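You operate a simulated robot arm through the tools that you are given. There is no shell and no other tool. Be economical: measure what you need, move in short steps, check, and stop when the job is done.

The job below is to be done with a simulated two-armed robot. You get a single attempt, and the scene is never put back.

JOB
Put one of the filter baskets from the shelf under the green table in the blue tray. Then take the blue shim on the shelf under the green table and put it away on the top of the orange bench. Then fetch the teal pliers and set it on the top of the blue table. Then put the long black bolt on the top of the red stand. Then put the copper block on the green gasket. Then take the silver pipe piece from the top of the red stand and leave it on top of the white pouch. Then lift the back red cover open. Keep to this order. Set down upright: long black bolt.

The check looks at the end state, three seconds after you hand in, the way a careful person would. Anything else that was tipped, shoved, dropped, spilled or broken makes it a failure. Lids that push on must go on centred and level and be pressed home; caps that screw on are set level and turned clockwise until they are tight.

ROBOT AND FRAMES
Two 7-joint arms with three-finger grippers on one trunk, on a base that drives. Base frame: it is fixed to the floor where the robot stands at the start and does not move with it; the origin is under the middle of the robot, x ahead of it, y to its left, z up. Lengths are in mm, angles in degrees, forces in N, time in s.
The left shoulder is at the start at [30, 124, 858], the right one opposite. With the tool pointing down near the work surface each hand reaches from about 100 to 680 mm from the robot's upright axis, wherever it stands, measured 20 degrees to its own side. Places, roughly: back red cover [-4800, 2100, 900]; blue shim [500, -750, 250]; blue tray (20x13x4 cm) [-2900, -600, 800]; copper block (7x4x3 cm) [-1600, 3900, 800]; filter basket (7x7x10 cm) [500, 0, 400]; green gasket (8x8x2 cm) [-1200, 3500, 800]; long black bolt (3x3x6 cm) [-1100, 3500, 800]; silver pipe piece (6x6x5 cm) [-4600, 5700, 800]; teal pliers (19x6x2 cm) [1000, 1700, 800]; top of the blue table [-2000, 5400, 700]; top of the orange bench [-2600, 5300, 800]; top of the red stand [-4400, 5500, 800]; white pouch [-4500, 5500, 750]. Payload 2.2 kg a hand.
The tool frame of a hand sits at the grasp point between the pads (the TCP): z along the fingers, y along the line on which they close. The tips reach 28 mm beyond it. Largest opening 102 mm; the body of the gripper starts 71 mm behind the TCP.
Orientation is that of the tool frame in the base frame, as a unit quaternion [x, y, z, w]. With the fingers straight down and closing along the base's y, the tool's x points along the base's -x, its y along +y and its z along -z.

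CONTROLS
- The arms move only by the tool move_arm. It takes "left_commands", "right_commands" or both (then of equal length, played together; a hand with none holds still); each is a list that holds one entry, the list of rows, each a list of 7 numbers: the shift along the tool's x, y, z in units of 250 mm (1.0 is 250 mm), then the turn, a rotation vector about the tool's x, y, z in units of 120 degrees (1.0 is 120 degrees), then the gripper command, from -1 (fully open) to 1 (shut), values between in proportion. In form: [[[x, y, z, ax, ay, az, claw], ...]]. A call has 1 to 10 rows; each row is the pose to reach, as a shift and turn from the pose commanded when the call began, along the tool's axes at that moment. A call with a number of a shift or a turn outside -1 to 1 is refused whole. Rows are played at 5 a second. More than 50 mm and 8.6 degrees between two rows, or a gripper value outside its range, and nothing of the call is played. Where a pose cannot be reached the arm comes as near as it can. A force on the tool above 40 N (or 10 N above the force at the start of the call, whichever is more), or a blocked arm, ends the call early, and 0.2 s more pass. Each finger halts on what it meets, pressing with about 32 N; the grip force reading is that of the motor and also rises with nothing between the fingers. The clock runs only during rows and for 0.2 s after the last one: add rows that repeat a pose to give the fingers time. It gives the time, the measured TCP pose, the force on the tool (base axes), the opening and the grip force at its end, in the units of the frame above (readings bear some noise), with the torque about the TCP (base axes, N m) and any sound that the robot's microphone picked up, and new pictures: "views" is both (left out), scene, wrist or none (wrist: the cameras of the hands that moved).
- Cameras (640 x 400 px; columns grow to the right, rows downward): "scene" is now at [31.2, -26.4, 1563.3]; the picture's right is [-0.40, -0.92, 0.00], its down [-0.79, 0.34, -0.51] and it looks along [0.47, -0.21, -0.86] (base axes); focal length 273 px, centre (320, 200). "left" rides on the left gripper at [72, 38, -86] in its tool frame; the picture's right is [-0.46, 0.89, 0.00], its down [-0.60, -0.32, -0.73] and it looks along [-0.65, -0.34, 0.68] (tool axes); focal length 256 px, centre (320, 200). "right" rides on the right gripper at [69, 44, -86] in its tool frame; the picture's right is [-0.53, 0.85, 0.00], its down [-0.58, -0.36, -0.73] and it looks along [-0.62, -0.39, 0.68] (tool axes); focal length 256 px, centre (320, 200). There is no depth. A picture from a camera that has moved, and an enlarged one, comes with that camera's place and axes in the base frame and with its lens.
- slide_trunk(by): slides the trunk up (or, below 0, down) by that many mm; the arms and the scene camera ride with it, the base frame stays. It gives what a move gives, with no picture.
- roll_base(legs): drives the robot by 1 to 6 legs, each [ahead, left, turn to the left] in mm, mm and degrees, along the robot's own axes; the way and the turn of a leg run together, so that a leg with both is an arc; at most 1500 mm and 180 degrees a leg. The arms and the cameras ride along, it lands a little off, and it stops where it bumps. It gives what a move gives, and a new picture of the scene camera.
- aim_head(pan, tilt): turns the head with the scene camera to pan (to the left, within 143 degrees either way) and tilt (down, from -29 to 69), counted from straight ahead of the robot. It gives what a move gives, and a new picture of the scene camera.
- close_up(camera, box): a new picture of the part [left, top, right, bottom] of that camera's present view, enlarged. No time passes.
- sign_off(): hands the job in; it is judged then, once.

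Work in short steps. Places have to be worked out from the pictures, the camera data and where the tool is seen: move nearer, look again, correct. Check each grasp and each placing, and mend what went wrong. You have 196 turns and 260 pictures in all, those below and enlarged ones among them. Open the grippers and draw the arms clear of the work before you hand the job in, unless the task says otherwise; then end with one line.

The tools are called after "Call:" by a JSON object that holds its "api" and its "payload". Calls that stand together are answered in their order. move_arm: Moves the arms, as the interface text tells. Its arguments: {"type":"object","properties":{"left_commands":{"type":"array","items":{"type":"array","items":{"type":"array","items":{"type":"number"}}}},"right_commands":{"type":"array","items":{"type":"array","items":{"type":"array","items":{"type":"number"}}}},"views":{"type":"string","enum":["both","scene","wrist","none"]}},"required":[]} The other tools are called the same way: slide_trunk (by) slides the trunk up or down; roll_base (legs) drives the base; aim_head (pan, tilt) turns the head that bears the scene camera; close_up (camera, box) takes an enlarged picture of a part of a camera's view; sign_off () hands the job in.

At the start:

```text
time_s: 0.0
left_eef_pos: [339.3, -45.5, 654.1]
left_tcp_rot: [0.0, 1.0, 0.0, 0.001]
left_force: [0.1, -0.5, 0.3]
left_wrist_torque: [0.0, -0.02, -0.03]
left_gripper_width: 102.0
left_gripper_force: 0.0
right_eef_pos: [288.9, -401.2, 671.1]
right_tcp_rot: [0.0, 1.0, 0.0, 0.0]
right_force: [0.3, 0.4, 0.6]
right_wrist_torque: [-0.02, 0.0, 0.01]
right_gripper_width: 101.9
right_gripper_force: 0.1
trunk travel left (down, up): [-100.0, 440.0]
robot x, y, heading: [-1.6, 2.2, -0.2]
head pan, tilt: [-23.6, 59.1]
```

scene: 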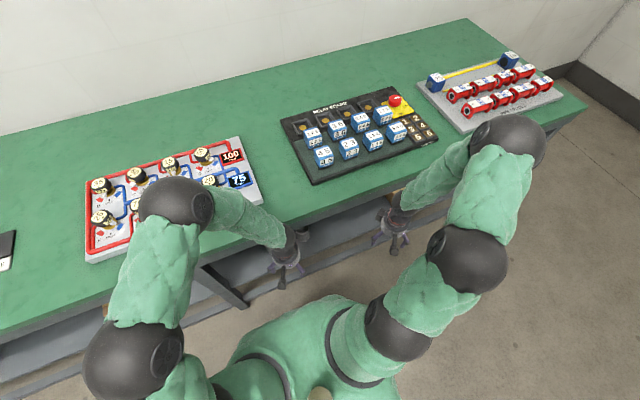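
right: 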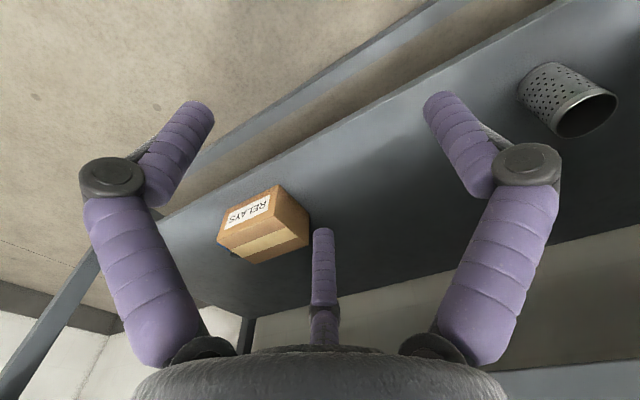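
left: 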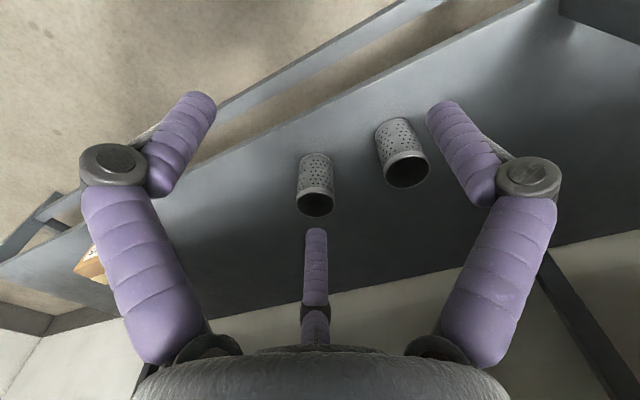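

The pictures show two filter baskets standing on the shelf at about [592, -11] and [592, -188], with rims near z 405. I'll tilt the left hand 45° forward and bring it near the shelf to look again.

Call:
{"api": "move_arm", "payload": {"left_commands": [[[-0.067, 0.023, 0.089, 0, -0.0625, 0, -1], [-0.135, 0.045, 0.179, 0, -0.125, 0, -1], [-0.202, 0.068, 0.268, 0, -0.1875, 0, -1], [-0.269, 0.091, 0.357, 0, -0.25, 0, -1], [-0.337, 0.113, 0.447, 0, -0.3125, 0, -1], [-0.404, 0.136, 0.536, 0, -0.375, 0, -1], [-0.404, 0.136, 0.536, 0, -0.375, 0, -1]]], "views": "both"}}

```text
time_s: 1.6
left_eef_pos: [439.7, -11.9, 517.5]
left_tcp_rot: [0.0, 0.924, 0.0, 0.383]
left_force: [0.4, -0.3, 0.6]
left_wrist_torque: [0.02, -0.02, -0.03]
left_gripper_width: 101.9
left_gripper_force: 0.1
right_eef_pos: [290.2, -400.7, 671.5]
right_tcp_rot: [0.0, 1.0, 0.0, 0.0]
right_force: [-0.2, -0.3, -0.4]
right_wrist_torque: [0.0, -0.01, 0.03]
right_gripper_width: 102.0
right_gripper_force: 0.1
trunk travel left (down, up): [-100.0, 440.0]
robot x, y, heading: [-1.1, -2.1, -0.1]
head pan, tilt: [-23.6, 59.1]
camera scene: at [31.3, -26.4, 1563.3], right [-0.4, -0.92, 0.0], down [-0.79, 0.34, -0.51], along [0.47, -0.21, -0.86], focal length 273 px, centre (320, 200)
camera left: at [328.5, 25.8, 527.7], right [0.33, 0.89, 0.33], down [-0.09, -0.32, 0.94], along [0.94, -0.34, -0.02], focal length 256 px, centre (320, 200)
```

scene: 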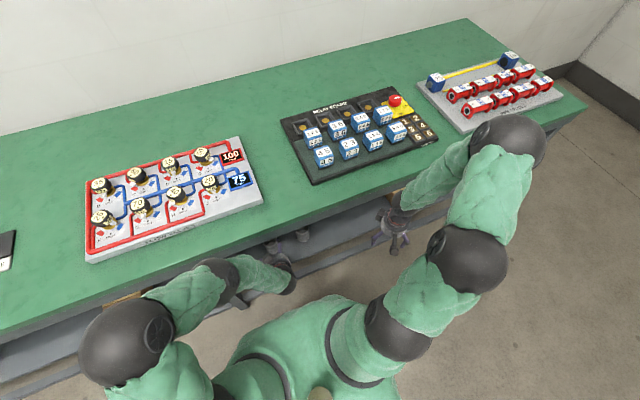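
left: 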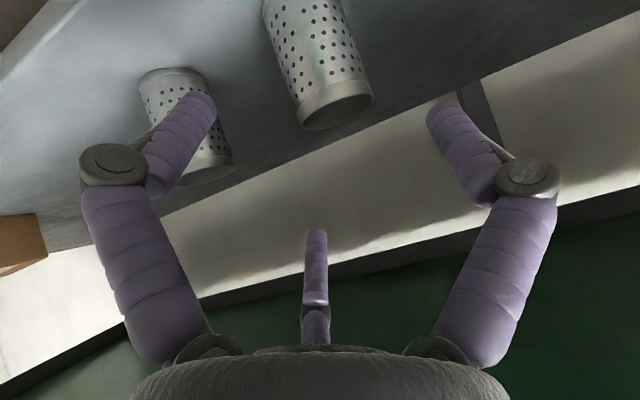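

Triangulating the two views puts the near basket's rim at about [546, -11, 452], so its base and the shelf are near z 352. The hand's picture is hard to read, so I'll half-close the gripper to see which parts are really the fingers.

Call:
{"api": "move_arm", "payload": {"left_commands": [[[0, 0, 0, 0, 0, 0, 0.2], [0, 0, 0, 0, 0, 0, 0.2], [0, 0, 0, 0, 0, 0, 0.2]]], "views": "wrist"}}

```text
time_s: 2.4
left_eef_pos: [440.9, -11.6, 519.3]
left_tcp_rot: [0.0, 0.924, 0.0, 0.383]
left_force: [0.2, -0.3, 0.0]
left_wrist_torque: [0.03, -0.03, -0.01]
left_gripper_width: 40.6
left_gripper_force: 0.0
right_eef_pos: [288.9, -400.6, 671.9]
right_tcp_rot: [0.0, 1.0, 0.0, 0.0]
right_force: [-0.4, 0.1, -0.2]
right_wrist_torque: [-0.03, -0.01, 0.01]
right_gripper_width: 101.9
right_gripper_force: 0.0
trunk travel left (down, up): [-100.0, 440.0]
robot x, y, heading: [-1.3, 1.4, -0.1]
head pan, tilt: [-23.6, 59.1]
camera left: at [328.3, 25.9, 528.0], right [0.33, 0.89, 0.33], down [-0.09, -0.32, 0.94], along [0.94, -0.34, -0.02], focal length 256 px, centre (320, 200)
```

left: 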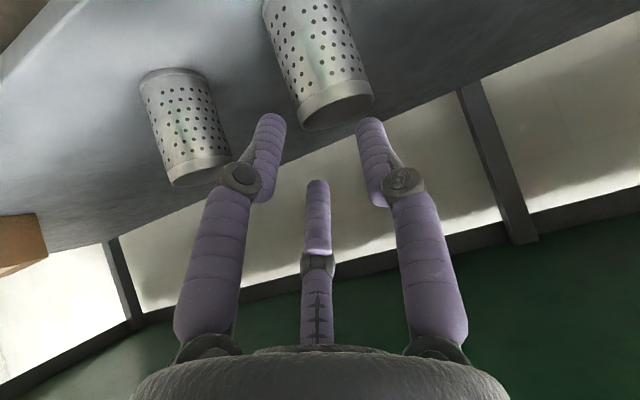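

The hand is drawn with three fingers, though the text describes two. Before trusting a tilted grasp I'll test this on something fixed: I'll raise the right hand and ease it forward against the table's front edge to see where it makes contact.

Call:
{"api": "move_arm", "payload": {"right_commands": [[[0, 0, -0.17, 0, 0, 0, -1], [0, 0, -0.34, 0, 0, 0, -1], [0, 0, -0.5, 0, 0, 0, -1], [-0.15, 0, -0.5, 0, 0, 0, -1], [-0.3, 0, -0.5, 0, 0, 0, -1], [-0.4, 0, -0.5, 0, 0, 0, -1], [-0.4, 0, -0.5, 0, 0, 0, -1]]], "views": "both"}}

```text
time_s: 3.6
left_eef_pos: [439.8, -13.2, 518.4]
left_tcp_rot: [0.0, 0.924, 0.001, 0.383]
left_force: [1.1, -0.3, -0.2]
left_wrist_torque: [0.01, -0.02, 0.0]
left_gripper_width: 40.8
left_gripper_force: 0.0
right_eef_pos: [350.9, -401.0, 796.6]
right_tcp_rot: [0.005, 1.0, 0.001, -0.008]
right_force: [-9.6, 0.6, 8.2]
right_wrist_torque: [-0.27, -0.66, -0.22]
right_gripper_width: 100.3
right_gripper_force: 0.0
trunk travel left (down, up): [-100.0, 440.0]
robot x, y, heading: [2.3, 3.2, 0.2]
head pan, tilt: [-23.6, 59.1]
stopped in row 6 (right hand): the force on the tool passed its limit at 59 N (the readings are from after the stop); the commanded pose is now the measured one
camera scene: at [30.3, -26.1, 1563.4], right [-0.4, -0.92, 0.0], down [-0.79, 0.34, -0.51], along [0.47, -0.21, -0.86], focal length 273 px, centre (320, 200)
camera right: at [281.8, -355.7, 884.8], right [0.54, 0.84, -0.01], down [0.58, -0.37, 0.72], along [0.6, -0.4, -0.69], focal length 256 px, centre (320, 200)
```

scene: 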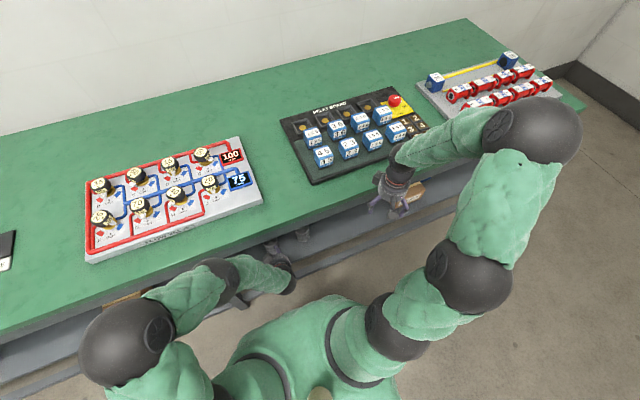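
right: 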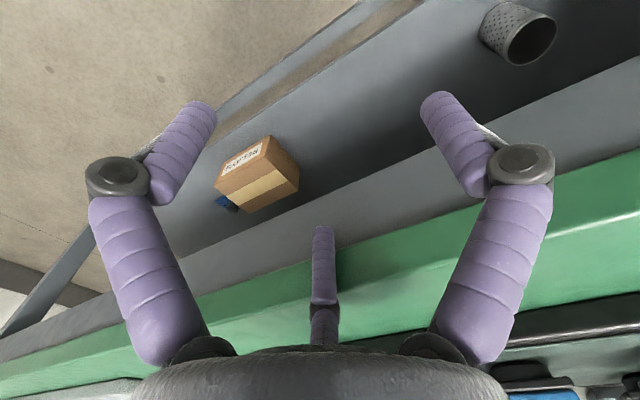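

The hand met something at TCP x ≈ 351, with torque pointing ahead and to the right of the TCP. I'll look closely to see which part is touching.

Call:
{"api": "close_up", "payload": {"camera": "scene", "box": [340, 150, 460, 230]}}

Call:
{"api": "close_up", "payload": {"camera": "right", "box": [200, 150, 440, 350]}}

```text
5.00 times, centred on (400, 190) of scene
camera zoom: at [30.3, -26.1, 1563.4], right [-0.4, -0.92, 0.0], down [-0.79, 0.34, -0.51], along [0.47, -0.21, -0.86], focal length 1365 px, centre (-80, 250)
```

zoom: 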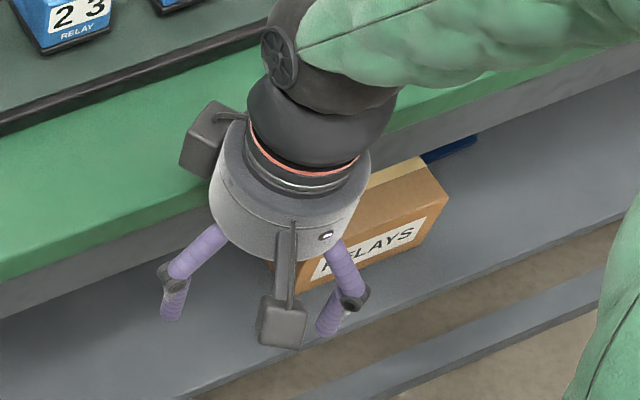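

```text
2.00 times, centred on (320, 250) of right
camera zoom: at [281.8, -355.7, 884.8], right [0.54, 0.84, -0.01], down [0.58, -0.37, 0.72], along [0.6, -0.4, -0.69], focal length 512 px, centre (320, 100)
```

zoom: 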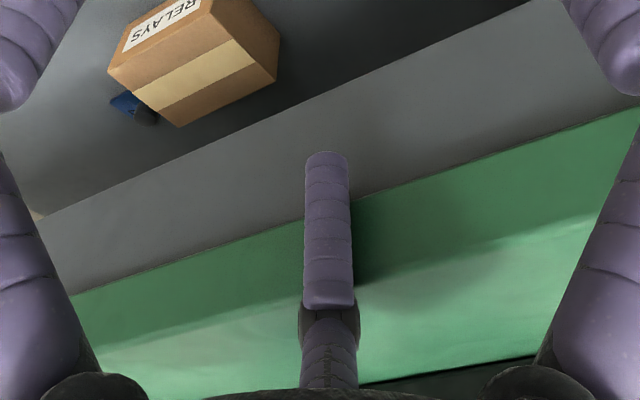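

The contact point fits the drawn third finger touching the table edge at about [415, -430, 813], so I'll treat the hand as truly three-fingered: one finger at tool +y and two at ±30° about −y. For the left hand I'll roll −30° so that one finger points forward and two straddle the near side, then ease forward. The right hand backs off.

Call:
{"api": "move_arm", "payload": {"left_commands": [[[0, 0, 0, 0, 0, -0.0625, -1], [0, 0, 0.04, 0, 0, -0.125, -1], [0, 0, 0.08, 0, 0, -0.1875, -1], [0, 0, 0.16, 0, 0, -0.25, -1], [0, 0, 0.16, 0, 0, -0.25, -1]]], "right_commands": [[[0.08, 0, 0, 0, 0, 0, -1], [0.2, 0, 0, 0, 0, 0, -1], [0.32, 0, 0, 0, 0, 0, -1], [0.4, 0, 0, 0, 0, 0, -1], [0.4, 0, 0, 0, 0, 0, -1]]], "views": "both"}}

```text
time_s: 4.8
left_eef_pos: [492.7, -24.8, 484.4]
left_tcp_rot: [-0.238, 0.895, -0.091, 0.366]
left_force: [-0.4, -0.4, 0.7]
left_wrist_torque: [0.01, 0.01, 0.0]
left_gripper_width: 102.2
left_gripper_force: 0.0
left hand out of reach, approached as far as the arm can: row 4, 5
right_eef_pos: [249.7, -399.4, 799.4]
right_tcp_rot: [0.004, 1.0, 0.001, -0.008]
right_force: [0.1, 1.9, -0.2]
right_wrist_torque: [0.04, 0.0, 0.01]
right_gripper_width: 101.7
right_gripper_force: 0.0
trunk travel left (down, up): [-100.0, 440.0]
robot x, y, heading: [-0.0, -0.8, -0.1]
head pan, tilt: [-23.6, 59.1]
camera scene: at [31.5, -26.6, 1563.3], right [-0.4, -0.92, 0.0], down [-0.79, 0.34, -0.51], along [0.47, -0.21, -0.86], focal length 273 px, centre (320, 200)
camera right: at [182.1, -355.1, 886.6], right [0.54, 0.84, -0.01], down [0.58, -0.37, 0.72], along [0.61, -0.39, -0.69], focal length 256 px, centre (320, 200)
camera left: at [373.9, -29.0, 489.9], right [-0.03, 1.0, -0.01], down [-0.02, 0.01, 1.0], along [1.0, 0.03, 0.02], focal length 256 px, centre (320, 200)
```

scene: 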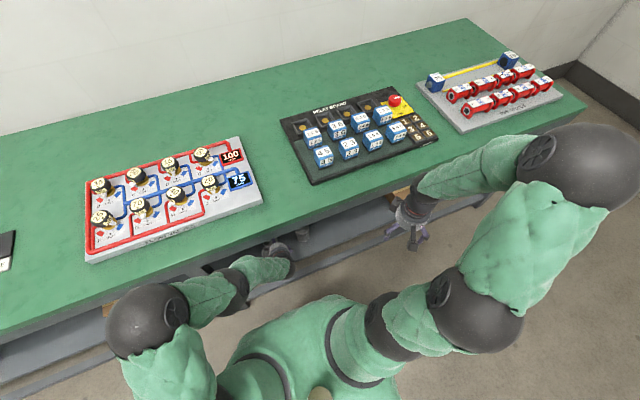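
right: 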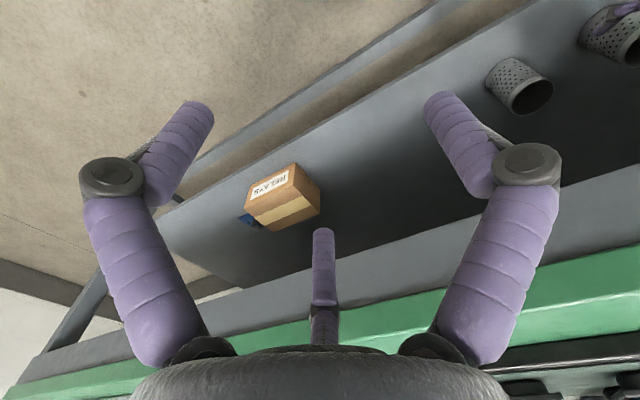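
left: 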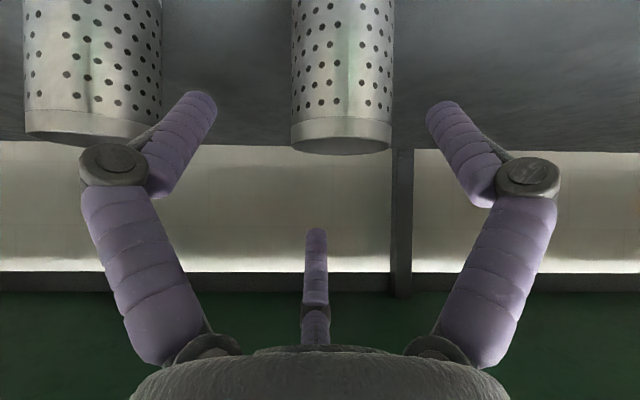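

The wrist view confirms the basket rim at about [551, -9, 450]. The hand stopped a little off its command because the arm was too folded, so I'll nudge it forward slightly to see where the commanded pose lies.

Call:
{"api": "move_arm", "payload": {"left_commands": [[[-0.065, 0, 0.057, 0, 0, 0, -1], [-0.065, 0, 0.057, 0, 0, 0, -1]]], "views": "none"}}

```text
time_s: 5.4
left_eef_pos: [512.8, -16.3, 485.9]
left_tcp_rot: [-0.239, 0.893, -0.1, 0.369]
left_force: [-0.3, -0.7, 0.0]
left_wrist_torque: [0.0, 0.0, 0.04]
left_gripper_width: 101.6
left_gripper_force: 0.1
right_eef_pos: [251.4, -400.2, 799.2]
right_tcp_rot: [0.005, 1.0, 0.001, -0.007]
right_force: [1.0, -0.7, 1.1]
right_wrist_torque: [0.03, 0.0, -0.05]
right_gripper_width: 101.7
right_gripper_force: 0.0
trunk travel left (down, up): [-100.0, 440.0]
robot x, y, heading: [1.3, -1.8, -0.4]
head pan, tilt: [-23.6, 59.1]
```

The hand is now tracking well at [513, -16, 486]. Next I'll bring it over the basket and rotate up to 20° of tilt while lowering, with the front finger passing over the far rim.

Call:
{"api": "move_arm", "payload": {"left_commands": [[[-0.024, 0.019, 0.113, 0, 0, 0, -1], [-0.01, 0.027, 0.148, -0.026, 0.045, 0, -1], [0.004, 0.035, 0.183, -0.052, 0.09, 0, -1], [0.018, 0.043, 0.217, -0.078, 0.135, 0, -1], [0.032, 0.051, 0.252, -0.104, 0.18, 0, -1], [0.032, 0.051, 0.252, -0.104, 0.18, 0, -1]]], "views": "both"}}

```text
time_s: 7.0
left_eef_pos: [455.9, -20.6, 403.6]
left_tcp_rot: [-0.227, 0.966, -0.031, 0.123]
left_force: [5.2, 2.2, 40.8]
left_wrist_torque: [-0.37, -1.34, -0.09]
left_gripper_width: 103.4
left_gripper_force: 0.1
right_eef_pos: [230.0, -400.1, 802.1]
right_tcp_rot: [0.005, 1.0, 0.001, -0.001]
right_force: [-0.2, -0.6, -0.2]
right_wrist_torque: [0.02, -0.03, 0.01]
right_gripper_width: 102.0
right_gripper_force: 0.1
trunk travel left (down, up): [-100.0, 440.0]
robot x, y, heading: [-14.9, 0.1, -0.1]
head pan, tilt: [-23.6, 59.1]
stopped in row 6 (left hand): the arm was blocked; the commanded pose is now the measured one
camera scene: at [1.7, -27.0, 1563.8], right [-0.4, -0.92, 0.0], down [-0.78, 0.34, -0.52], along [0.48, -0.21, -0.85], focal length 273 px, centre (320, 200)
camera left: at [355.4, -19.3, 466.0], right [0.02, 1.0, 0.0], down [0.48, -0.01, 0.88], along [0.88, -0.02, -0.48], focal length 256 px, centre (320, 200)
```

scene: 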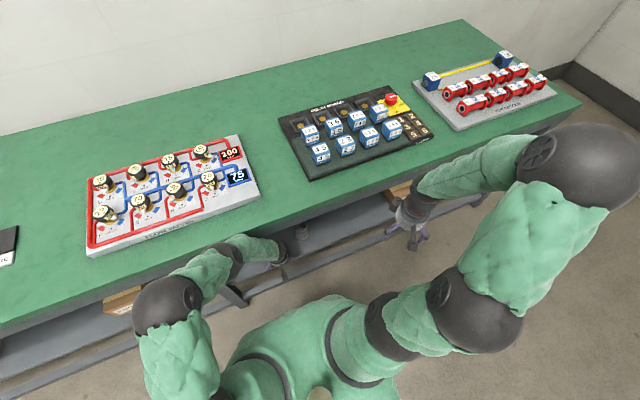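
left: 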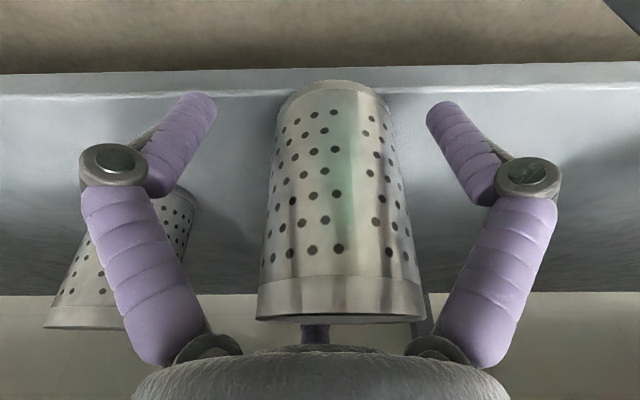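

The arm was blocked, the base was pushed back about 15 mm, and the basket seems to have been dragged toward the shelf's front edge. I'll look closer before moving anything.

Call:
{"api": "close_up", "payload": {"camera": "scene", "box": [130, 200, 350, 340]}}

Call:
{"api": "close_up", "payload": {"camera": "left", "box": [160, 50, 480, 350]}}

```text
2.86 times, centred on (240, 270) of scene
camera zoom: at [1.7, -27.0, 1563.8], right [-0.4, -0.92, 0.0], down [-0.78, 0.34, -0.52], along [0.48, -0.21, -0.85], focal length 780 px, centre (549, 0)
```

zoom: 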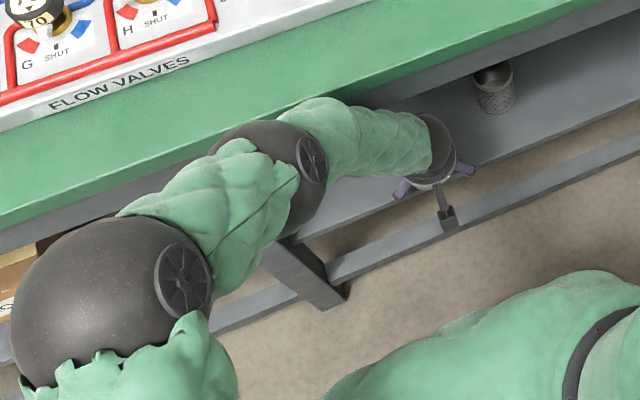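

```text
1.33 times, centred on (320, 200) of left
camera zoom: at [355.4, -19.3, 466.0], right [0.02, 1.0, 0.0], down [0.48, -0.01, 0.88], along [0.88, -0.02, -0.48], focal length 341 px, centre (320, 200)
```

zoom: 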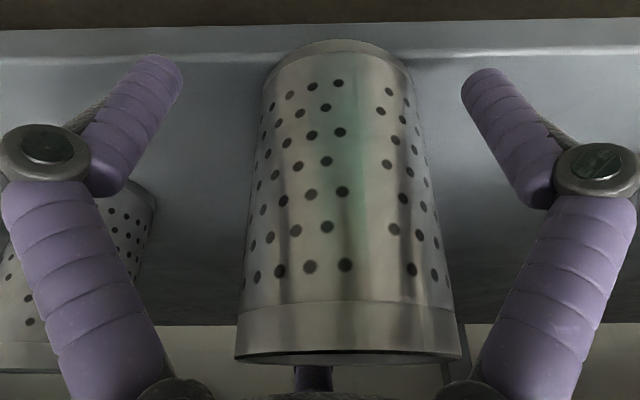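

The elbow pushed against the table edge, which made the base recoil and pull the basket along inside the open hand. The basket still stands between the three fingers, with the palm pressing on its rim. I'll rise 15 mm to relieve that and close on it.

Call:
{"api": "move_arm", "payload": {"left_commands": [[[-0.013, -0.0075, -0.058, 0, 0, 0, -1], [-0.013, -0.0075, -0.058, 0, 0, 0, -0.3], [-0.013, -0.0075, -0.058, 0, 0, 0, 0.2], [-0.013, -0.0075, -0.058, 0, 0, 0, 0.6], [-0.013, -0.0075, -0.058, 0, 0, 0, 0.6]]], "views": "wrist"}}

```text
time_s: 7.3
left_eef_pos: [453.6, -21.0, 403.1]
left_tcp_rot: [-0.225, 0.966, -0.029, 0.122]
left_force: [12.6, 3.9, 46.6]
left_wrist_torque: [-0.53, -1.13, -0.04]
left_gripper_width: 103.2
left_gripper_force: 0.0
right_eef_pos: [230.6, -400.8, 799.3]
right_tcp_rot: [0.005, 1.0, 0.001, -0.003]
right_force: [0.2, 0.0, 0.3]
right_wrist_torque: [-0.01, -0.03, 0.01]
right_gripper_width: 102.0
right_gripper_force: 0.0
trunk travel left (down, up): [-100.0, 440.0]
robot x, y, heading: [-16.7, -1.7, -0.1]
head pan, tilt: [-23.6, 59.1]
stopped in row 1 (left hand): the force on the tool passed its limit at 89 N (the readings are from after the stop); the commanded pose is now the measured one
camera left: at [354.5, -19.2, 466.2], right [0.03, 1.0, 0.0], down [0.48, -0.02, 0.88], along [0.88, -0.02, -0.48], focal length 256 px, centre (320, 200)
```

left: 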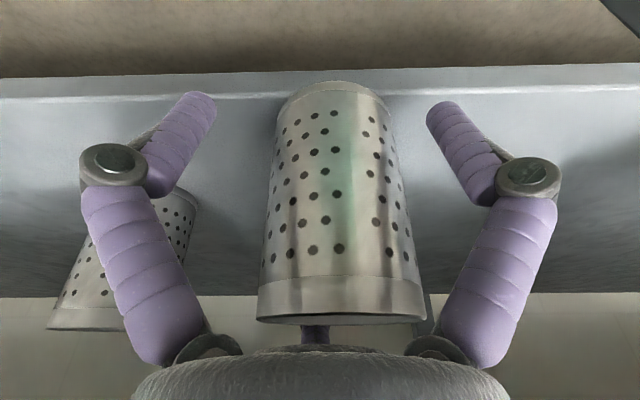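

Moving up raised the force, so I won't move the arm. I'll close the fingers in place to secure the basket first.

Call:
{"api": "move_arm", "payload": {"left_commands": [[[0, 0, 0, 0, 0, 0, -0.4], [0, 0, 0, 0, 0, 0, 0.0], [0, 0, 0, 0, 0, 0, 0.5], [0, 0, 0, 0, 0, 0, 0.6], [0, 0, 0, 0, 0, 0, 0.6]]], "views": "wrist"}}

```text
time_s: 7.9
left_eef_pos: [455.0, -22.0, 404.1]
left_tcp_rot: [-0.224, 0.967, -0.03, 0.121]
left_force: [22.6, 2.1, 72.2]
left_wrist_torque: [-0.38, -2.09, 0.05]
left_gripper_width: 100.0
left_gripper_force: 32.0
right_eef_pos: [230.1, -401.1, 799.6]
right_tcp_rot: [0.004, 1.0, 0.001, -0.003]
right_force: [0.2, -0.5, -0.7]
right_wrist_torque: [0.02, -0.03, -0.02]
right_gripper_width: 102.0
right_gripper_force: 0.1
trunk travel left (down, up): [-100.0, 440.0]
robot x, y, heading: [-13.2, -1.6, 0.0]
head pan, tilt: [-23.6, 59.1]
stopped in row 2 (left hand): the force on the tool passed its limit at 70 N (the readings are from after the stop); the commanded pose is now the measured one
camera left: at [355.1, -19.1, 466.1], right [0.03, 1.0, 0.01], down [0.48, -0.02, 0.88], along [0.88, -0.02, -0.48], focal length 256 px, centre (320, 200)
```

left: 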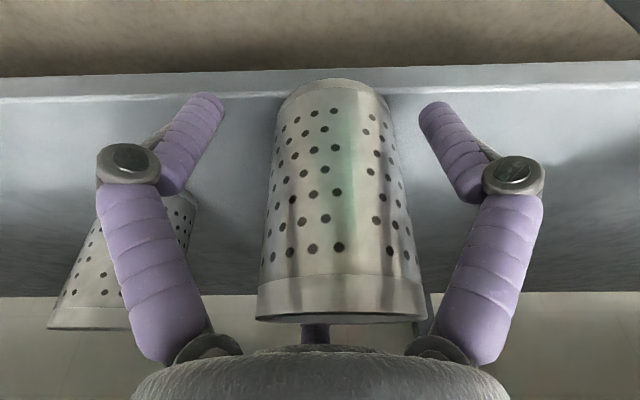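

The rim is wedged against the inner side of the far finger's upper segment, so the hand sits too low. I'll reopen the fingers and then raise the whole arm with the trunk.

Call:
{"api": "move_arm", "payload": {"left_commands": [[[0, 0, 0, 0, 0, 0, -1], [0, 0, 0, 0, 0, 0, -1]]], "views": "none"}}

Call:
{"api": "slide_trunk", "payload": {"by": 15}}

```text
time_s: 8.5
left_eef_pos: [455.4, -21.0, 403.8]
left_tcp_rot: [-0.225, 0.967, -0.029, 0.12]
left_force: [14.3, 1.7, 50.5]
left_wrist_torque: [-0.34, -1.15, 0.06]
left_gripper_width: 103.1
left_gripper_force: 0.0
right_eef_pos: [232.4, -401.2, 801.2]
right_tcp_rot: [0.004, 1.0, 0.001, -0.003]
right_force: [-0.5, -0.2, -0.1]
right_wrist_torque: [-0.02, 0.02, 0.01]
right_gripper_width: 102.4
right_gripper_force: 0.1
trunk travel left (down, up): [-100.0, 440.0]
robot x, y, heading: [-15.7, -2.2, -0.3]
head pan, tilt: [-23.6, 59.1]
```

```text
time_s: 8.7
left_eef_pos: [454.2, -22.0, 402.6]
left_tcp_rot: [-0.224, 0.967, -0.029, 0.12]
left_force: [13.2, 0.9, 47.1]
left_wrist_torque: [-0.32, -1.06, -0.01]
left_gripper_width: 103.3
left_gripper_force: 0.1
right_eef_pos: [231.7, -400.8, 801.7]
right_tcp_rot: [0.004, 1.0, 0.001, -0.005]
right_force: [0.3, -0.8, 0.3]
right_wrist_torque: [0.01, 0.0, -0.01]
right_gripper_width: 102.0
right_gripper_force: 0.0
trunk travel left (down, up): [-101.0, 439.0]
robot x, y, heading: [-13.7, -4.7, -0.2]
head pan, tilt: [-23.6, 59.1]
stopped: the force on the tool passed its limit at 80 N (the readings are from after the stop); the commanded pose is now the measured one
```

Both upward tries raised the force, which fits the forearm leaning on the table front and levering the hand down. I'll increase the hand's tilt again so the wrist swings away from the table, moving slightly forward and up.

Call:
{"api": "move_arm", "payload": {"left_commands": [[[-0.02, -0.012, -0.011, 0.033, -0.058, 0, -1], [-0.03, -0.018, -0.03, 0.066, -0.116, 0, -1], [-0.03, -0.018, -0.03, 0.066, -0.116, 0, -1]]], "views": "both"}}

```text
time_s: 9.5
left_eef_pos: [463.6, -22.2, 411.4]
left_tcp_rot: [-0.218, 0.941, -0.067, 0.248]
left_force: [-0.1, -1.0, 1.0]
left_wrist_torque: [0.0, 0.02, 0.0]
left_gripper_width: 102.6
left_gripper_force: 0.0
right_eef_pos: [235.8, -401.4, 799.7]
right_tcp_rot: [0.004, 1.0, 0.001, -0.007]
right_force: [-0.3, 0.8, 0.2]
right_wrist_torque: [-0.01, 0.02, -0.01]
right_gripper_width: 101.9
right_gripper_force: 0.0
trunk travel left (down, up): [-101.0, 439.0]
robot x, y, heading: [-17.0, 0.4, -0.2]
head pan, tilt: [-23.6, 59.1]
camera scene: at [17.0, -27.7, 1564.1], right [-0.4, -0.92, 0.0], down [-0.79, 0.35, -0.51], along [0.47, -0.21, -0.86], focal length 273 px, centre (320, 200)
camera left: at [349.3, -18.9, 443.1], right [0.03, 1.0, 0.0], down [0.23, 0.0, 0.97], along [0.97, -0.03, -0.23], focal length 256 px, centre (320, 200)
```

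scene: 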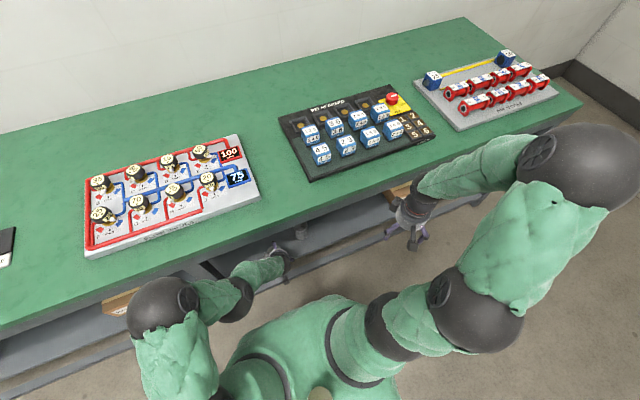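
left: 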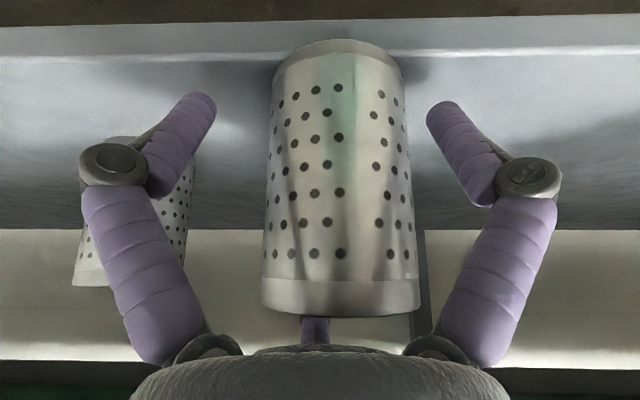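

The hand is free, and the basket stands upright at about [467, -13], close to the shelf's front edge. I'll centre the hand on it a little higher and close gently.

Call:
{"api": "move_arm", "payload": {"left_commands": [[[-0.061, 0.006, -0.064, -0.021, 0.036, 0, -1], [-0.061, 0.006, -0.064, -0.021, 0.036, 0, -1], [-0.061, 0.006, -0.064, -0.021, 0.036, 0, -0.4], [-0.061, 0.006, -0.064, -0.021, 0.036, 0, 0], [-0.061, 0.006, -0.064, -0.021, 0.036, 0, 0.4], [-0.061, 0.006, -0.064, -0.021, 0.036, 0, 0.6], [-0.061, 0.006, -0.064, -0.021, 0.036, 0, 0.6]]], "views": "wrist"}}

```text
time_s: 11.1
left_eef_pos: [467.2, -13.1, 431.0]
left_tcp_rot: [-0.221, 0.951, -0.055, 0.209]
left_force: [-3.7, 0.8, 7.5]
left_wrist_torque: [0.09, 0.51, 0.02]
left_gripper_width: 72.0
left_gripper_force: 32.3
right_eef_pos: [236.0, -401.2, 798.3]
right_tcp_rot: [0.005, 1.0, 0.001, -0.006]
right_force: [-0.2, 0.0, 0.0]
right_wrist_torque: [-0.01, 0.01, -0.01]
right_gripper_width: 101.8
right_gripper_force: 0.1
trunk travel left (down, up): [-101.0, 439.0]
robot x, y, heading: [-14.0, 0.5, -0.0]
head pan, tilt: [-23.6, 59.1]
camera left: at [357.0, -10.5, 474.1], right [0.03, 1.0, 0.0], down [0.31, -0.01, 0.95], along [0.95, -0.03, -0.31], focal length 256 px, centre (320, 200)
```

left: 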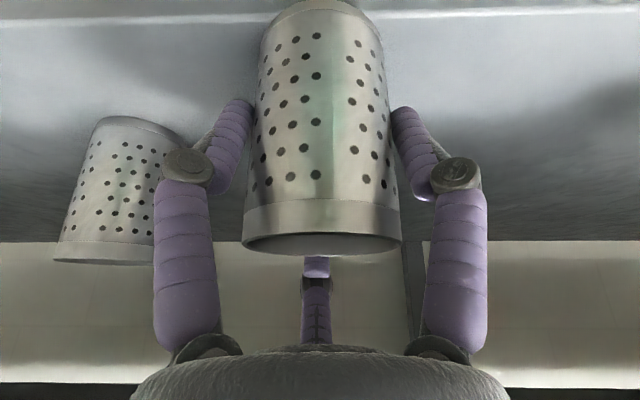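

It's gripped at a width of 72 mm with 32 N. I'll lift 25 mm and then back the base away from the shelf.

Call:
{"api": "move_arm", "payload": {"left_commands": [[[-0.018, -0.01, -0.045, 0, 0, 0, 0.6], [-0.037, -0.021, -0.091, 0, 0, 0, 0.6], [-0.037, -0.021, -0.091, 0, 0, 0, 0.6]]], "views": "wrist"}}

Call:
{"api": "roll_base", "payload": {"legs": [[-450, 0, 0]]}}

```text
time_s: 11.9
left_eef_pos: [466.1, -13.9, 455.9]
left_tcp_rot: [-0.221, 0.951, -0.055, 0.208]
left_force: [-0.7, 0.2, -1.4]
left_wrist_torque: [0.01, -0.04, 0.02]
left_gripper_width: 72.3
left_gripper_force: 32.2
right_eef_pos: [236.0, -400.3, 798.5]
right_tcp_rot: [0.004, 1.0, 0.002, -0.007]
right_force: [-0.1, 0.2, 0.5]
right_wrist_torque: [-0.02, -0.01, 0.04]
right_gripper_width: 102.0
right_gripper_force: 0.0
trunk travel left (down, up): [-101.0, 439.0]
robot x, y, heading: [-12.0, -0.9, -0.1]
head pan, tilt: [-23.6, 59.1]
camera left: at [356.5, -11.0, 498.4], right [0.03, 1.0, 0.0], down [0.31, -0.01, 0.95], along [0.95, -0.03, -0.31], focal length 256 px, centre (320, 200)
```

left: 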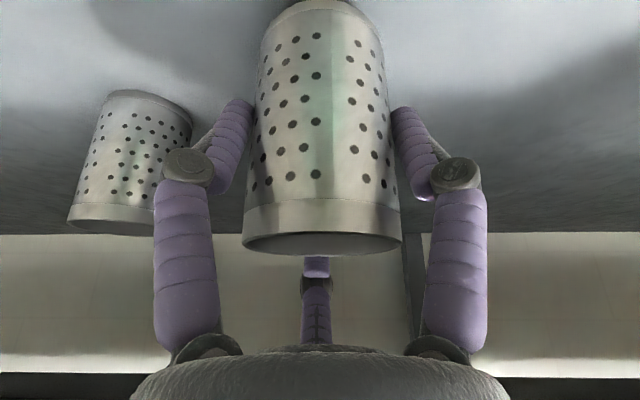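

```text
time_s: 14.7
left_eef_pos: [11.9, -14.9, 453.9]
left_tcp_rot: [-0.217, 0.952, -0.056, 0.207]
left_force: [-0.4, -0.5, -0.9]
left_wrist_torque: [0.0, -0.02, 0.01]
left_gripper_width: 72.0
left_gripper_force: 32.1
right_eef_pos: [-221.3, -400.3, 799.9]
right_tcp_rot: [0.008, 1.0, 0.001, -0.007]
right_force: [-0.1, 0.4, -0.5]
right_wrist_torque: [-0.01, -0.01, 0.04]
right_gripper_width: 102.1
right_gripper_force: 0.0
trunk travel left (down, up): [-101.0, 439.0]
robot x, y, heading: [-466.8, 4.0, -0.7]
head pan, tilt: [-23.6, 59.1]
camera scene: at [-437.1, -25.2, 1564.1], right [-0.41, -0.91, 0.0], down [-0.78, 0.35, -0.51], along [0.47, -0.21, -0.86], focal length 273 px, centre (320, 200)
```

scene: 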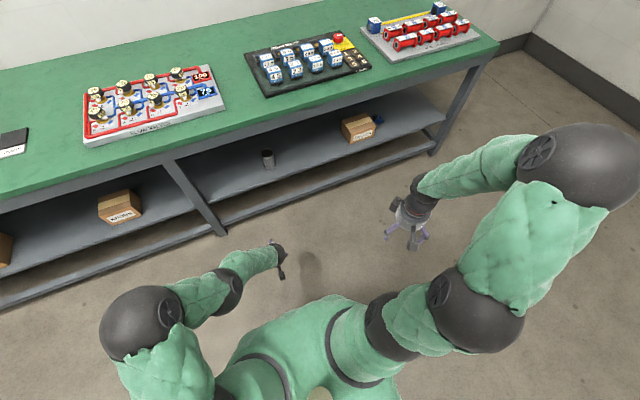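

The basket is held and clear of the shelf. I'll raise the left hand 270 mm and turn the robot around to face the tray's side of the room.

Call:
{"api": "move_arm", "payload": {"left_commands": [[[-0.056, -0.032, -0.14, 0, 0, 0, 0.6], [-0.113, -0.065, -0.28, 0, 0, 0, 0.6], [-0.169, -0.097, -0.42, 0, 0, 0, 0.6], [-0.226, -0.13, -0.559, 0, 0, 0, 0.6], [-0.282, -0.162, -0.699, 0, 0, 0, 0.6], [-0.339, -0.195, -0.839, 0, 0, 0, 0.6], [-0.395, -0.227, -0.979, 0, 0, 0, 0.6]]], "views": "none"}}

Call:
{"api": "aim_head", "payload": {"pan": 0, "tilt": 20}}

Call:
{"api": "roll_base", "payload": {"legs": [[-300, 0, 0], [0, 0, 180]]}}

```text
time_s: 16.3
left_eef_pos: [13.6, -18.3, 726.5]
left_tcp_rot: [-0.218, 0.952, -0.055, 0.206]
left_force: [-1.4, -0.3, -1.7]
left_wrist_torque: [0.03, -0.02, 0.01]
left_gripper_width: 71.9
left_gripper_force: 31.7
right_eef_pos: [-220.4, -400.2, 799.9]
right_tcp_rot: [0.009, 1.0, 0.001, -0.007]
right_force: [-0.4, -0.2, 0.5]
right_wrist_torque: [-0.03, -0.02, 0.02]
right_gripper_width: 101.9
right_gripper_force: 0.0
trunk travel left (down, up): [-101.0, 439.0]
robot x, y, heading: [-467.5, 5.1, -0.5]
head pan, tilt: [-23.6, 59.1]
```

```text
time_s: 17.3
left_eef_pos: [13.2, -17.5, 725.7]
left_tcp_rot: [-0.216, 0.952, -0.057, 0.208]
left_force: [0.3, 0.1, -1.4]
left_wrist_torque: [0.05, 0.03, 0.02]
left_gripper_width: 71.9
left_gripper_force: 31.9
right_eef_pos: [-220.3, -400.7, 800.3]
right_tcp_rot: [0.008, 1.0, 0.002, -0.008]
right_force: [-0.8, -0.3, -0.8]
right_wrist_torque: [0.01, 0.01, 0.0]
right_gripper_width: 102.1
right_gripper_force: 0.1
trunk travel left (down, up): [-101.0, 439.0]
robot x, y, heading: [-470.8, -0.1, -0.5]
head pan, tilt: [0.0, 20.0]
camera scene: at [-405.1, 1.5, 1621.1], right [-0.01, -1.0, 0.0], down [-0.34, 0.0, -0.94], along [0.94, -0.01, -0.34], focal length 273 px, centre (320, 200)
```

scene: 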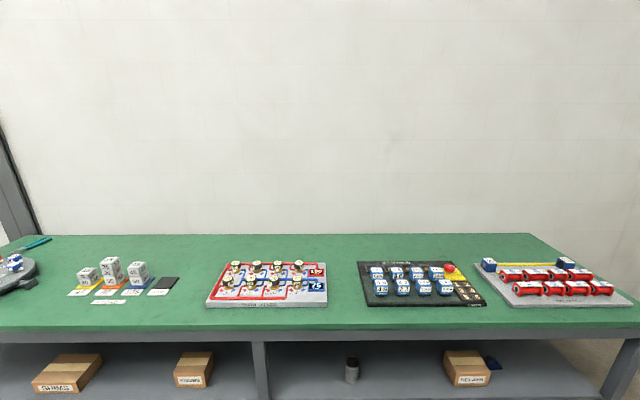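

```text
time_s: 26.7
left_eef_pos: [-1242.2, 14.0, 726.9]
left_tcp_rot: [0.95, 0.227, -0.209, -0.053]
left_force: [0.8, -0.6, -1.0]
left_wrist_torque: [0.01, 0.0, 0.0]
left_gripper_width: 71.3
left_gripper_force: 31.3
right_eef_pos: [-1015.6, 402.0, 800.3]
right_tcp_rot: [1.0, 0.002, 0.007, 0.001]
right_force: [-0.7, 0.0, 0.4]
right_wrist_torque: [0.04, 0.02, 0.01]
right_gripper_width: 102.0
right_gripper_force: 0.0
trunk travel left (down, up): [-101.0, 439.0]
robot x, y, heading: [-758.4, 6.2, -179.3]
head pan, tilt: [0.0, 20.0]
camera scene: at [-825.4, 4.5, 1621.2], right [-0.01, 1.0, 0.0], down [0.34, 0.0, -0.94], along [-0.94, -0.01, -0.34], focal length 273 px, centre (320, 200)
```

scene: 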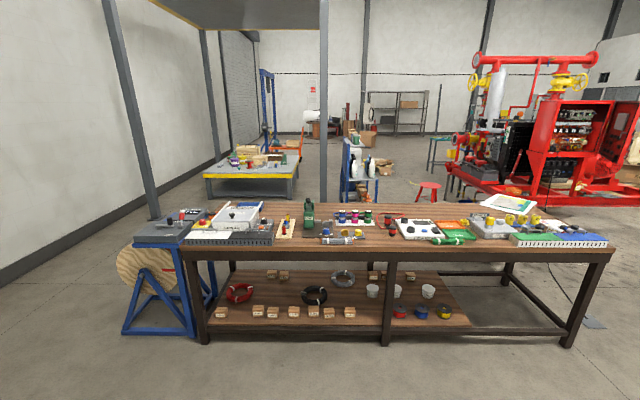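

The brown table is ahead. I'll zoom in to find the blue tray near where it's predicted to appear (column 248, row 206).

Call:
{"api": "close_up", "payload": {"camera": "scene", "box": [120, 170, 360, 320]}}

Call:
{"api": "close_up", "payload": {"camera": "scene", "box": [360, 60, 640, 260]}}

```text
2.67 times, centred on (240, 245) of scene
camera zoom: at [-825.4, 4.5, 1621.2], right [-0.01, 1.0, 0.0], down [0.34, 0.0, -0.94], along [-0.94, -0.01, -0.34], focal length 728 px, centre (533, 80)
```

zoom: 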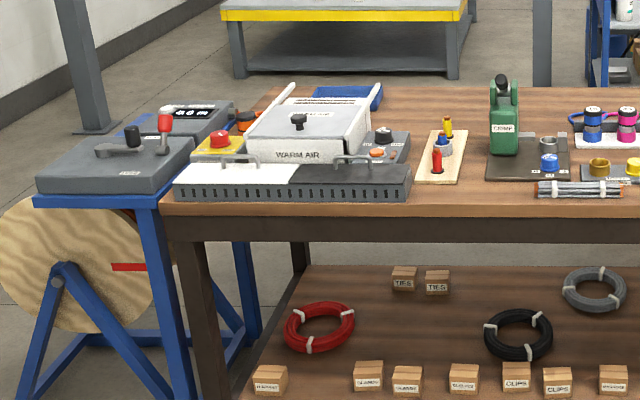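

```text
2.00 times, centred on (500, 160) of scene
camera zoom: at [-825.4, 4.5, 1621.2], right [-0.01, 1.0, 0.0], down [0.34, 0.0, -0.94], along [-0.94, -0.01, -0.34], focal length 546 px, centre (-40, 280)
```

zoom: 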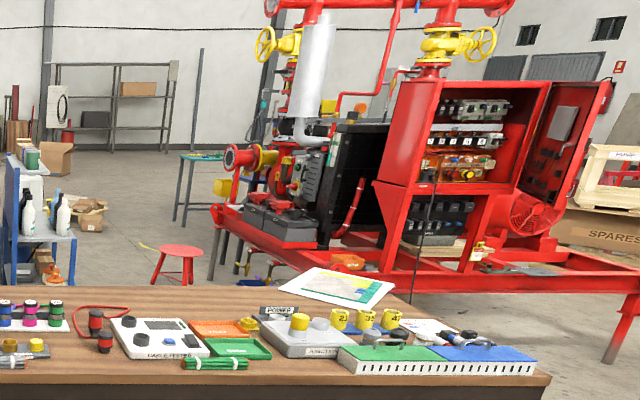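

The blue tray is at the far side of the brown table at about [-2900, -600]; the table's back edge is near x -3020. I'll drive around the table's left end between the drum stand and the wall.

Call:
{"api": "roll_base", "payload": {"legs": [[500, 1400, 0], [0, 500, 0], [1300, 0, 0], [1150, 0, 0], [0, 0, -90]]}}

```text
time_s: 52.0
left_eef_pos: [-3710.3, -1303.7, 726.7]
left_tcp_rot: [0.822, -0.527, -0.106, -0.187]
left_force: [0.4, 0.9, -1.7]
left_wrist_torque: [0.01, 0.0, 0.03]
left_gripper_width: 70.3
left_gripper_force: 32.2
right_eef_pos: [-3332.5, -1543.7, 799.9]
right_tcp_rot: [-0.694, 0.72, -0.004, -0.006]
right_force: [0.1, 0.3, -0.6]
right_wrist_torque: [-0.01, 0.0, 0.02]
right_gripper_width: 101.9
right_gripper_force: 0.0
trunk travel left (down, up): [-101.0, 439.0]
robot x, y, heading: [-3738.9, -1783.2, 88.2]
head pan, tilt: [0.0, 20.0]
camera scene: at [-3738.7, -1719.2, 1621.2], right [1.0, -0.03, 0.0], down [-0.01, -0.34, -0.94], along [0.03, 0.94, -0.34], focal length 273 px, centre (320, 200)
```

scene: 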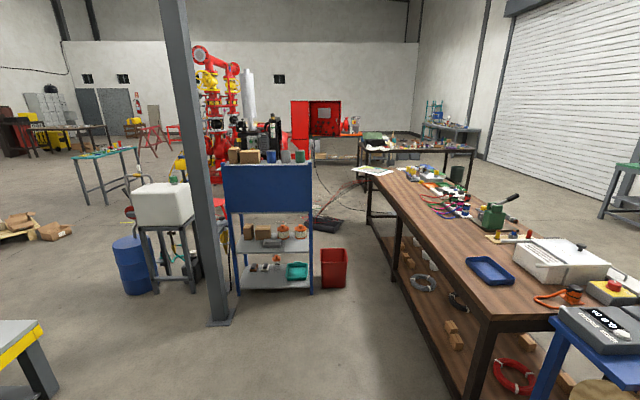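

The tray is visible at about [-2842, -569]. I'll raise the trunk so the hands clear the table, then drive alongside and turn to face it.

Call:
{"api": "slide_trunk", "payload": {"by": 240}}

Call:
{"api": "aim_head", "payload": {"pan": 0, "tilt": 50}}

Call:
{"api": "roll_base", "payload": {"legs": [[1230, 0, 0], [0, 0, -88.2], [200, 0, 0]]}}

```text
time_s: 54.5
left_eef_pos: [-3710.0, -1303.9, 966.5]
left_tcp_rot: [0.822, -0.527, -0.106, -0.187]
left_force: [-0.8, 0.2, -2.4]
left_wrist_torque: [0.03, 0.02, -0.01]
left_gripper_width: 70.0
left_gripper_force: 31.7
right_eef_pos: [-3333.5, -1544.1, 1039.3]
right_tcp_rot: [-0.694, 0.72, -0.005, -0.006]
right_force: [-0.8, 0.4, 0.0]
right_wrist_torque: [-0.01, -0.01, -0.02]
right_gripper_width: 102.0
right_gripper_force: 0.1
trunk travel left (down, up): [-341.0, 199.0]
robot x, y, heading: [-3740.1, -1781.4, 88.3]
head pan, tilt: [0.0, 20.0]
```

```text
time_s: 55.5
left_eef_pos: [-3711.5, -1302.4, 966.3]
left_tcp_rot: [0.822, -0.528, -0.106, -0.188]
left_force: [-0.4, 0.6, -1.7]
left_wrist_torque: [0.0, 0.0, -0.02]
left_gripper_width: 70.1
left_gripper_force: 32.4
right_eef_pos: [-3333.3, -1544.9, 1040.3]
right_tcp_rot: [-0.694, 0.72, -0.005, -0.006]
right_force: [-0.1, -0.4, -0.3]
right_wrist_torque: [0.02, -0.03, 0.02]
right_gripper_width: 102.1
right_gripper_force: 0.0
trunk travel left (down, up): [-341.0, 199.0]
robot x, y, heading: [-3739.5, -1785.4, 88.3]
head pan, tilt: [0.0, 50.0]
camera scene: at [-3739.2, -1735.2, 1815.7], right [1.0, -0.03, 0.0], down [-0.02, -0.77, -0.64], along [0.02, 0.64, -0.77], focal length 273 px, centre (320, 200)
```

scene: 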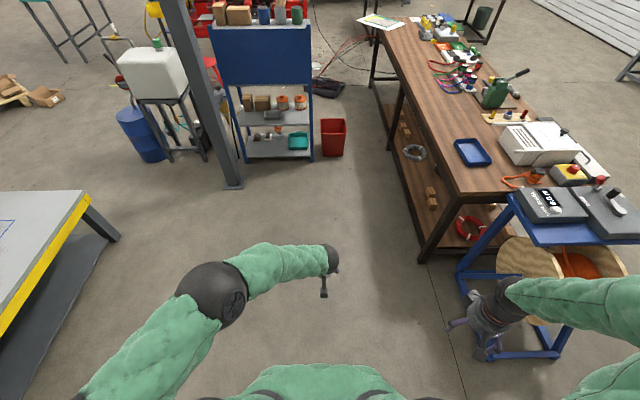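

```text
time_s: 66.8
left_eef_pos: [-3022.7, -553.8, 966.4]
left_tcp_rot: [-0.213, 0.953, -0.057, 0.206]
left_force: [0.3, -1.3, -1.4]
left_wrist_torque: [-0.02, 0.03, -0.03]
left_gripper_width: 69.8
left_gripper_force: 32.1
right_eef_pos: [-3259.5, -933.2, 1039.5]
right_tcp_rot: [0.013, 1.0, 0.001, -0.007]
right_force: [-0.1, 0.0, -0.5]
right_wrist_torque: [0.03, 0.03, 0.02]
right_gripper_width: 102.1
right_gripper_force: 0.0
trunk travel left (down, up): [-341.0, 199.0]
robot x, y, heading: [-3503.7, -526.5, -0.9]
head pan, tilt: [0.0, 50.0]
camera scene: at [-3455.3, -528.7, 1815.6], right [-0.02, -1.0, 0.0], down [-0.77, 0.01, -0.64], along [0.64, -0.01, -0.77], focal length 273 px, centre (320, 200)
```

scene: 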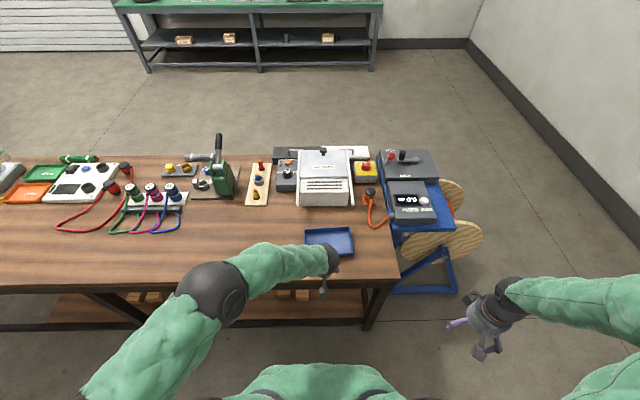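

The tray centre is at about [-2857, -583] with its long side along y. I'll drive 60 mm nearer, then move the hand over the tray and look with the wrist camera.

Call:
{"api": "roll_base", "payload": {"legs": [[60, -20, 0.9]]}}

```text
time_s: 67.8
left_eef_pos: [-2963.5, -566.3, 965.3]
left_tcp_rot: [-0.221, 0.952, -0.053, 0.206]
left_force: [1.4, 0.9, -2.6]
left_wrist_torque: [0.0, 0.05, 0.02]
left_gripper_width: 70.0
left_gripper_force: 31.9
right_eef_pos: [-3193.6, -949.7, 1039.3]
right_tcp_rot: [0.005, 1.0, 0.001, -0.007]
right_force: [0.9, -0.9, 0.3]
right_wrist_torque: [0.01, 0.05, 0.03]
right_gripper_width: 101.8
right_gripper_force: 0.0
trunk travel left (down, up): [-341.0, 199.0]
robot x, y, heading: [-3444.5, -550.9, -0.1]
head pan, tilt: [0.0, 50.0]
camera scene: at [-3395.8, -549.5, 1815.5], right [0.0, -1.0, 0.0], down [-0.77, 0.0, -0.64], along [0.64, 0.0, -0.77], focal length 273 px, centre (320, 200)
```

scene: 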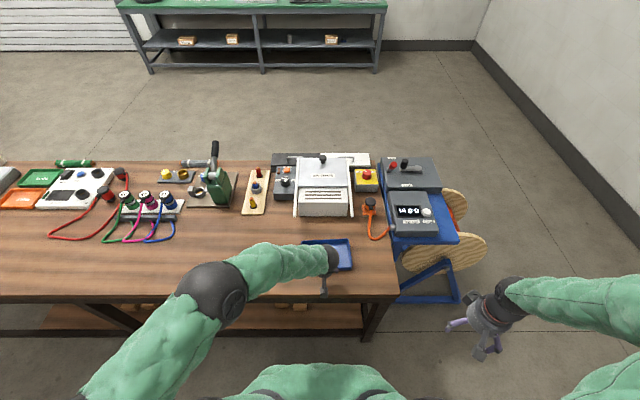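

I'll now move the left hand 106 mm forward and 17 mm right, over the tray.

Call:
{"api": "move_arm", "payload": {"left_commands": [[[-0.106, -0.077, 0.058, 0, 0, 0, 0.6], [-0.212, -0.153, 0.117, 0, 0, 0, 0.6], [-0.318, -0.23, 0.175, 0, 0, 0, 0.6], [-0.318, -0.23, 0.175, 0, 0, 0, 0.6]]], "views": "both"}}

```text
time_s: 68.8
left_eef_pos: [-2858.7, -581.9, 965.2]
left_tcp_rot: [-0.22, 0.952, -0.055, 0.207]
left_force: [0.5, 0.3, -0.4]
left_wrist_torque: [-0.01, 0.0, 0.04]
left_gripper_width: 69.9
left_gripper_force: 31.7
right_eef_pos: [-3196.9, -950.2, 1038.5]
right_tcp_rot: [0.005, 1.0, 0.001, -0.007]
right_force: [-0.3, -0.2, -0.2]
right_wrist_torque: [-0.01, 0.01, 0.01]
right_gripper_width: 101.9
right_gripper_force: 0.1
trunk travel left (down, up): [-341.0, 199.0]
robot x, y, heading: [-3446.3, -551.7, -0.2]
head pan, tilt: [0.0, 50.0]
camera scene: at [-3399.8, -548.3, 1815.7], right [0.0, -1.0, 0.0], down [-0.77, 0.0, -0.64], along [0.64, 0.0, -0.77], focal length 273 px, centre (320, 200)
camera left: at [-2968.6, -579.2, 1008.8], right [0.03, 1.0, 0.0], down [0.31, -0.01, 0.95], along [0.95, -0.03, -0.31], focal length 256 px, centre (320, 200)
```

scene: 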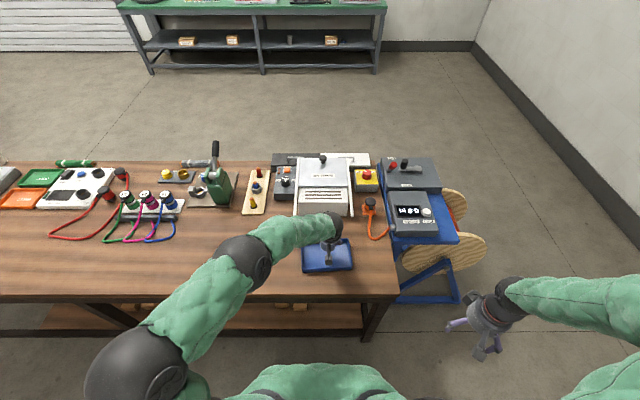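
left: 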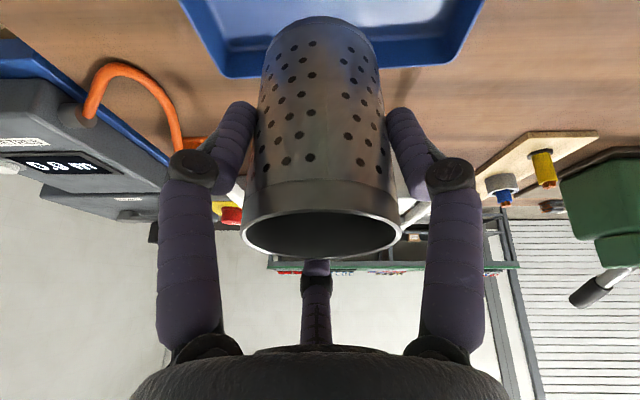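

The basket leans about 6° toward the robot, so I'll reduce the hand's tilt by 6°, re-centre slightly to [-2862, -575] and lower 60 mm.

Call:
{"api": "move_arm", "payload": {"left_commands": [[[0.043, 0.037, 0.107, -0.022, 0.045, 0, 0.6], [0.086, 0.073, 0.214, -0.022, 0.045, 0, 0.6], [0.086, 0.073, 0.214, -0.022, 0.045, 0, 0.6]]], "views": "wrist"}}

```text
time_s: 69.6
left_eef_pos: [-2861.1, -575.3, 904.9]
left_tcp_rot: [-0.223, 0.961, -0.043, 0.158]
left_force: [-0.4, -0.3, -1.1]
left_wrist_torque: [0.02, -0.02, 0.01]
left_gripper_width: 69.8
left_gripper_force: 32.1
right_eef_pos: [-3194.9, -949.8, 1039.5]
right_tcp_rot: [0.005, 1.0, 0.001, -0.007]
right_force: [-0.1, 0.3, -0.5]
right_wrist_torque: [-0.03, 0.03, -0.02]
right_gripper_width: 102.0
right_gripper_force: 0.1
trunk travel left (down, up): [-341.0, 199.0]
robot x, y, heading: [-3444.7, -546.7, -0.1]
head pan, tilt: [0.0, 50.0]
camera left: at [-2966.1, -572.8, 961.1], right [0.03, 1.0, 0.0], down [0.41, -0.01, 0.91], along [0.91, -0.03, -0.41], focal length 256 px, centre (320, 200)
```

left: 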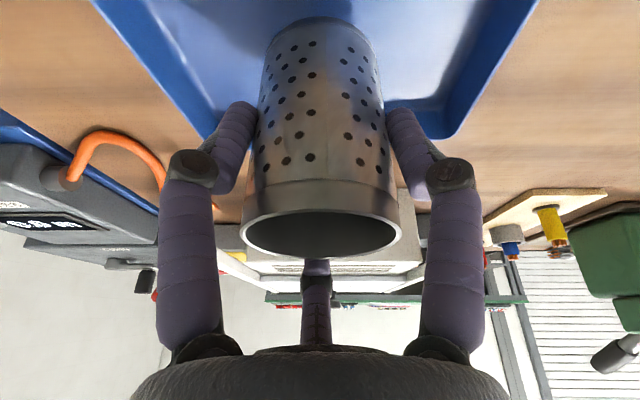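

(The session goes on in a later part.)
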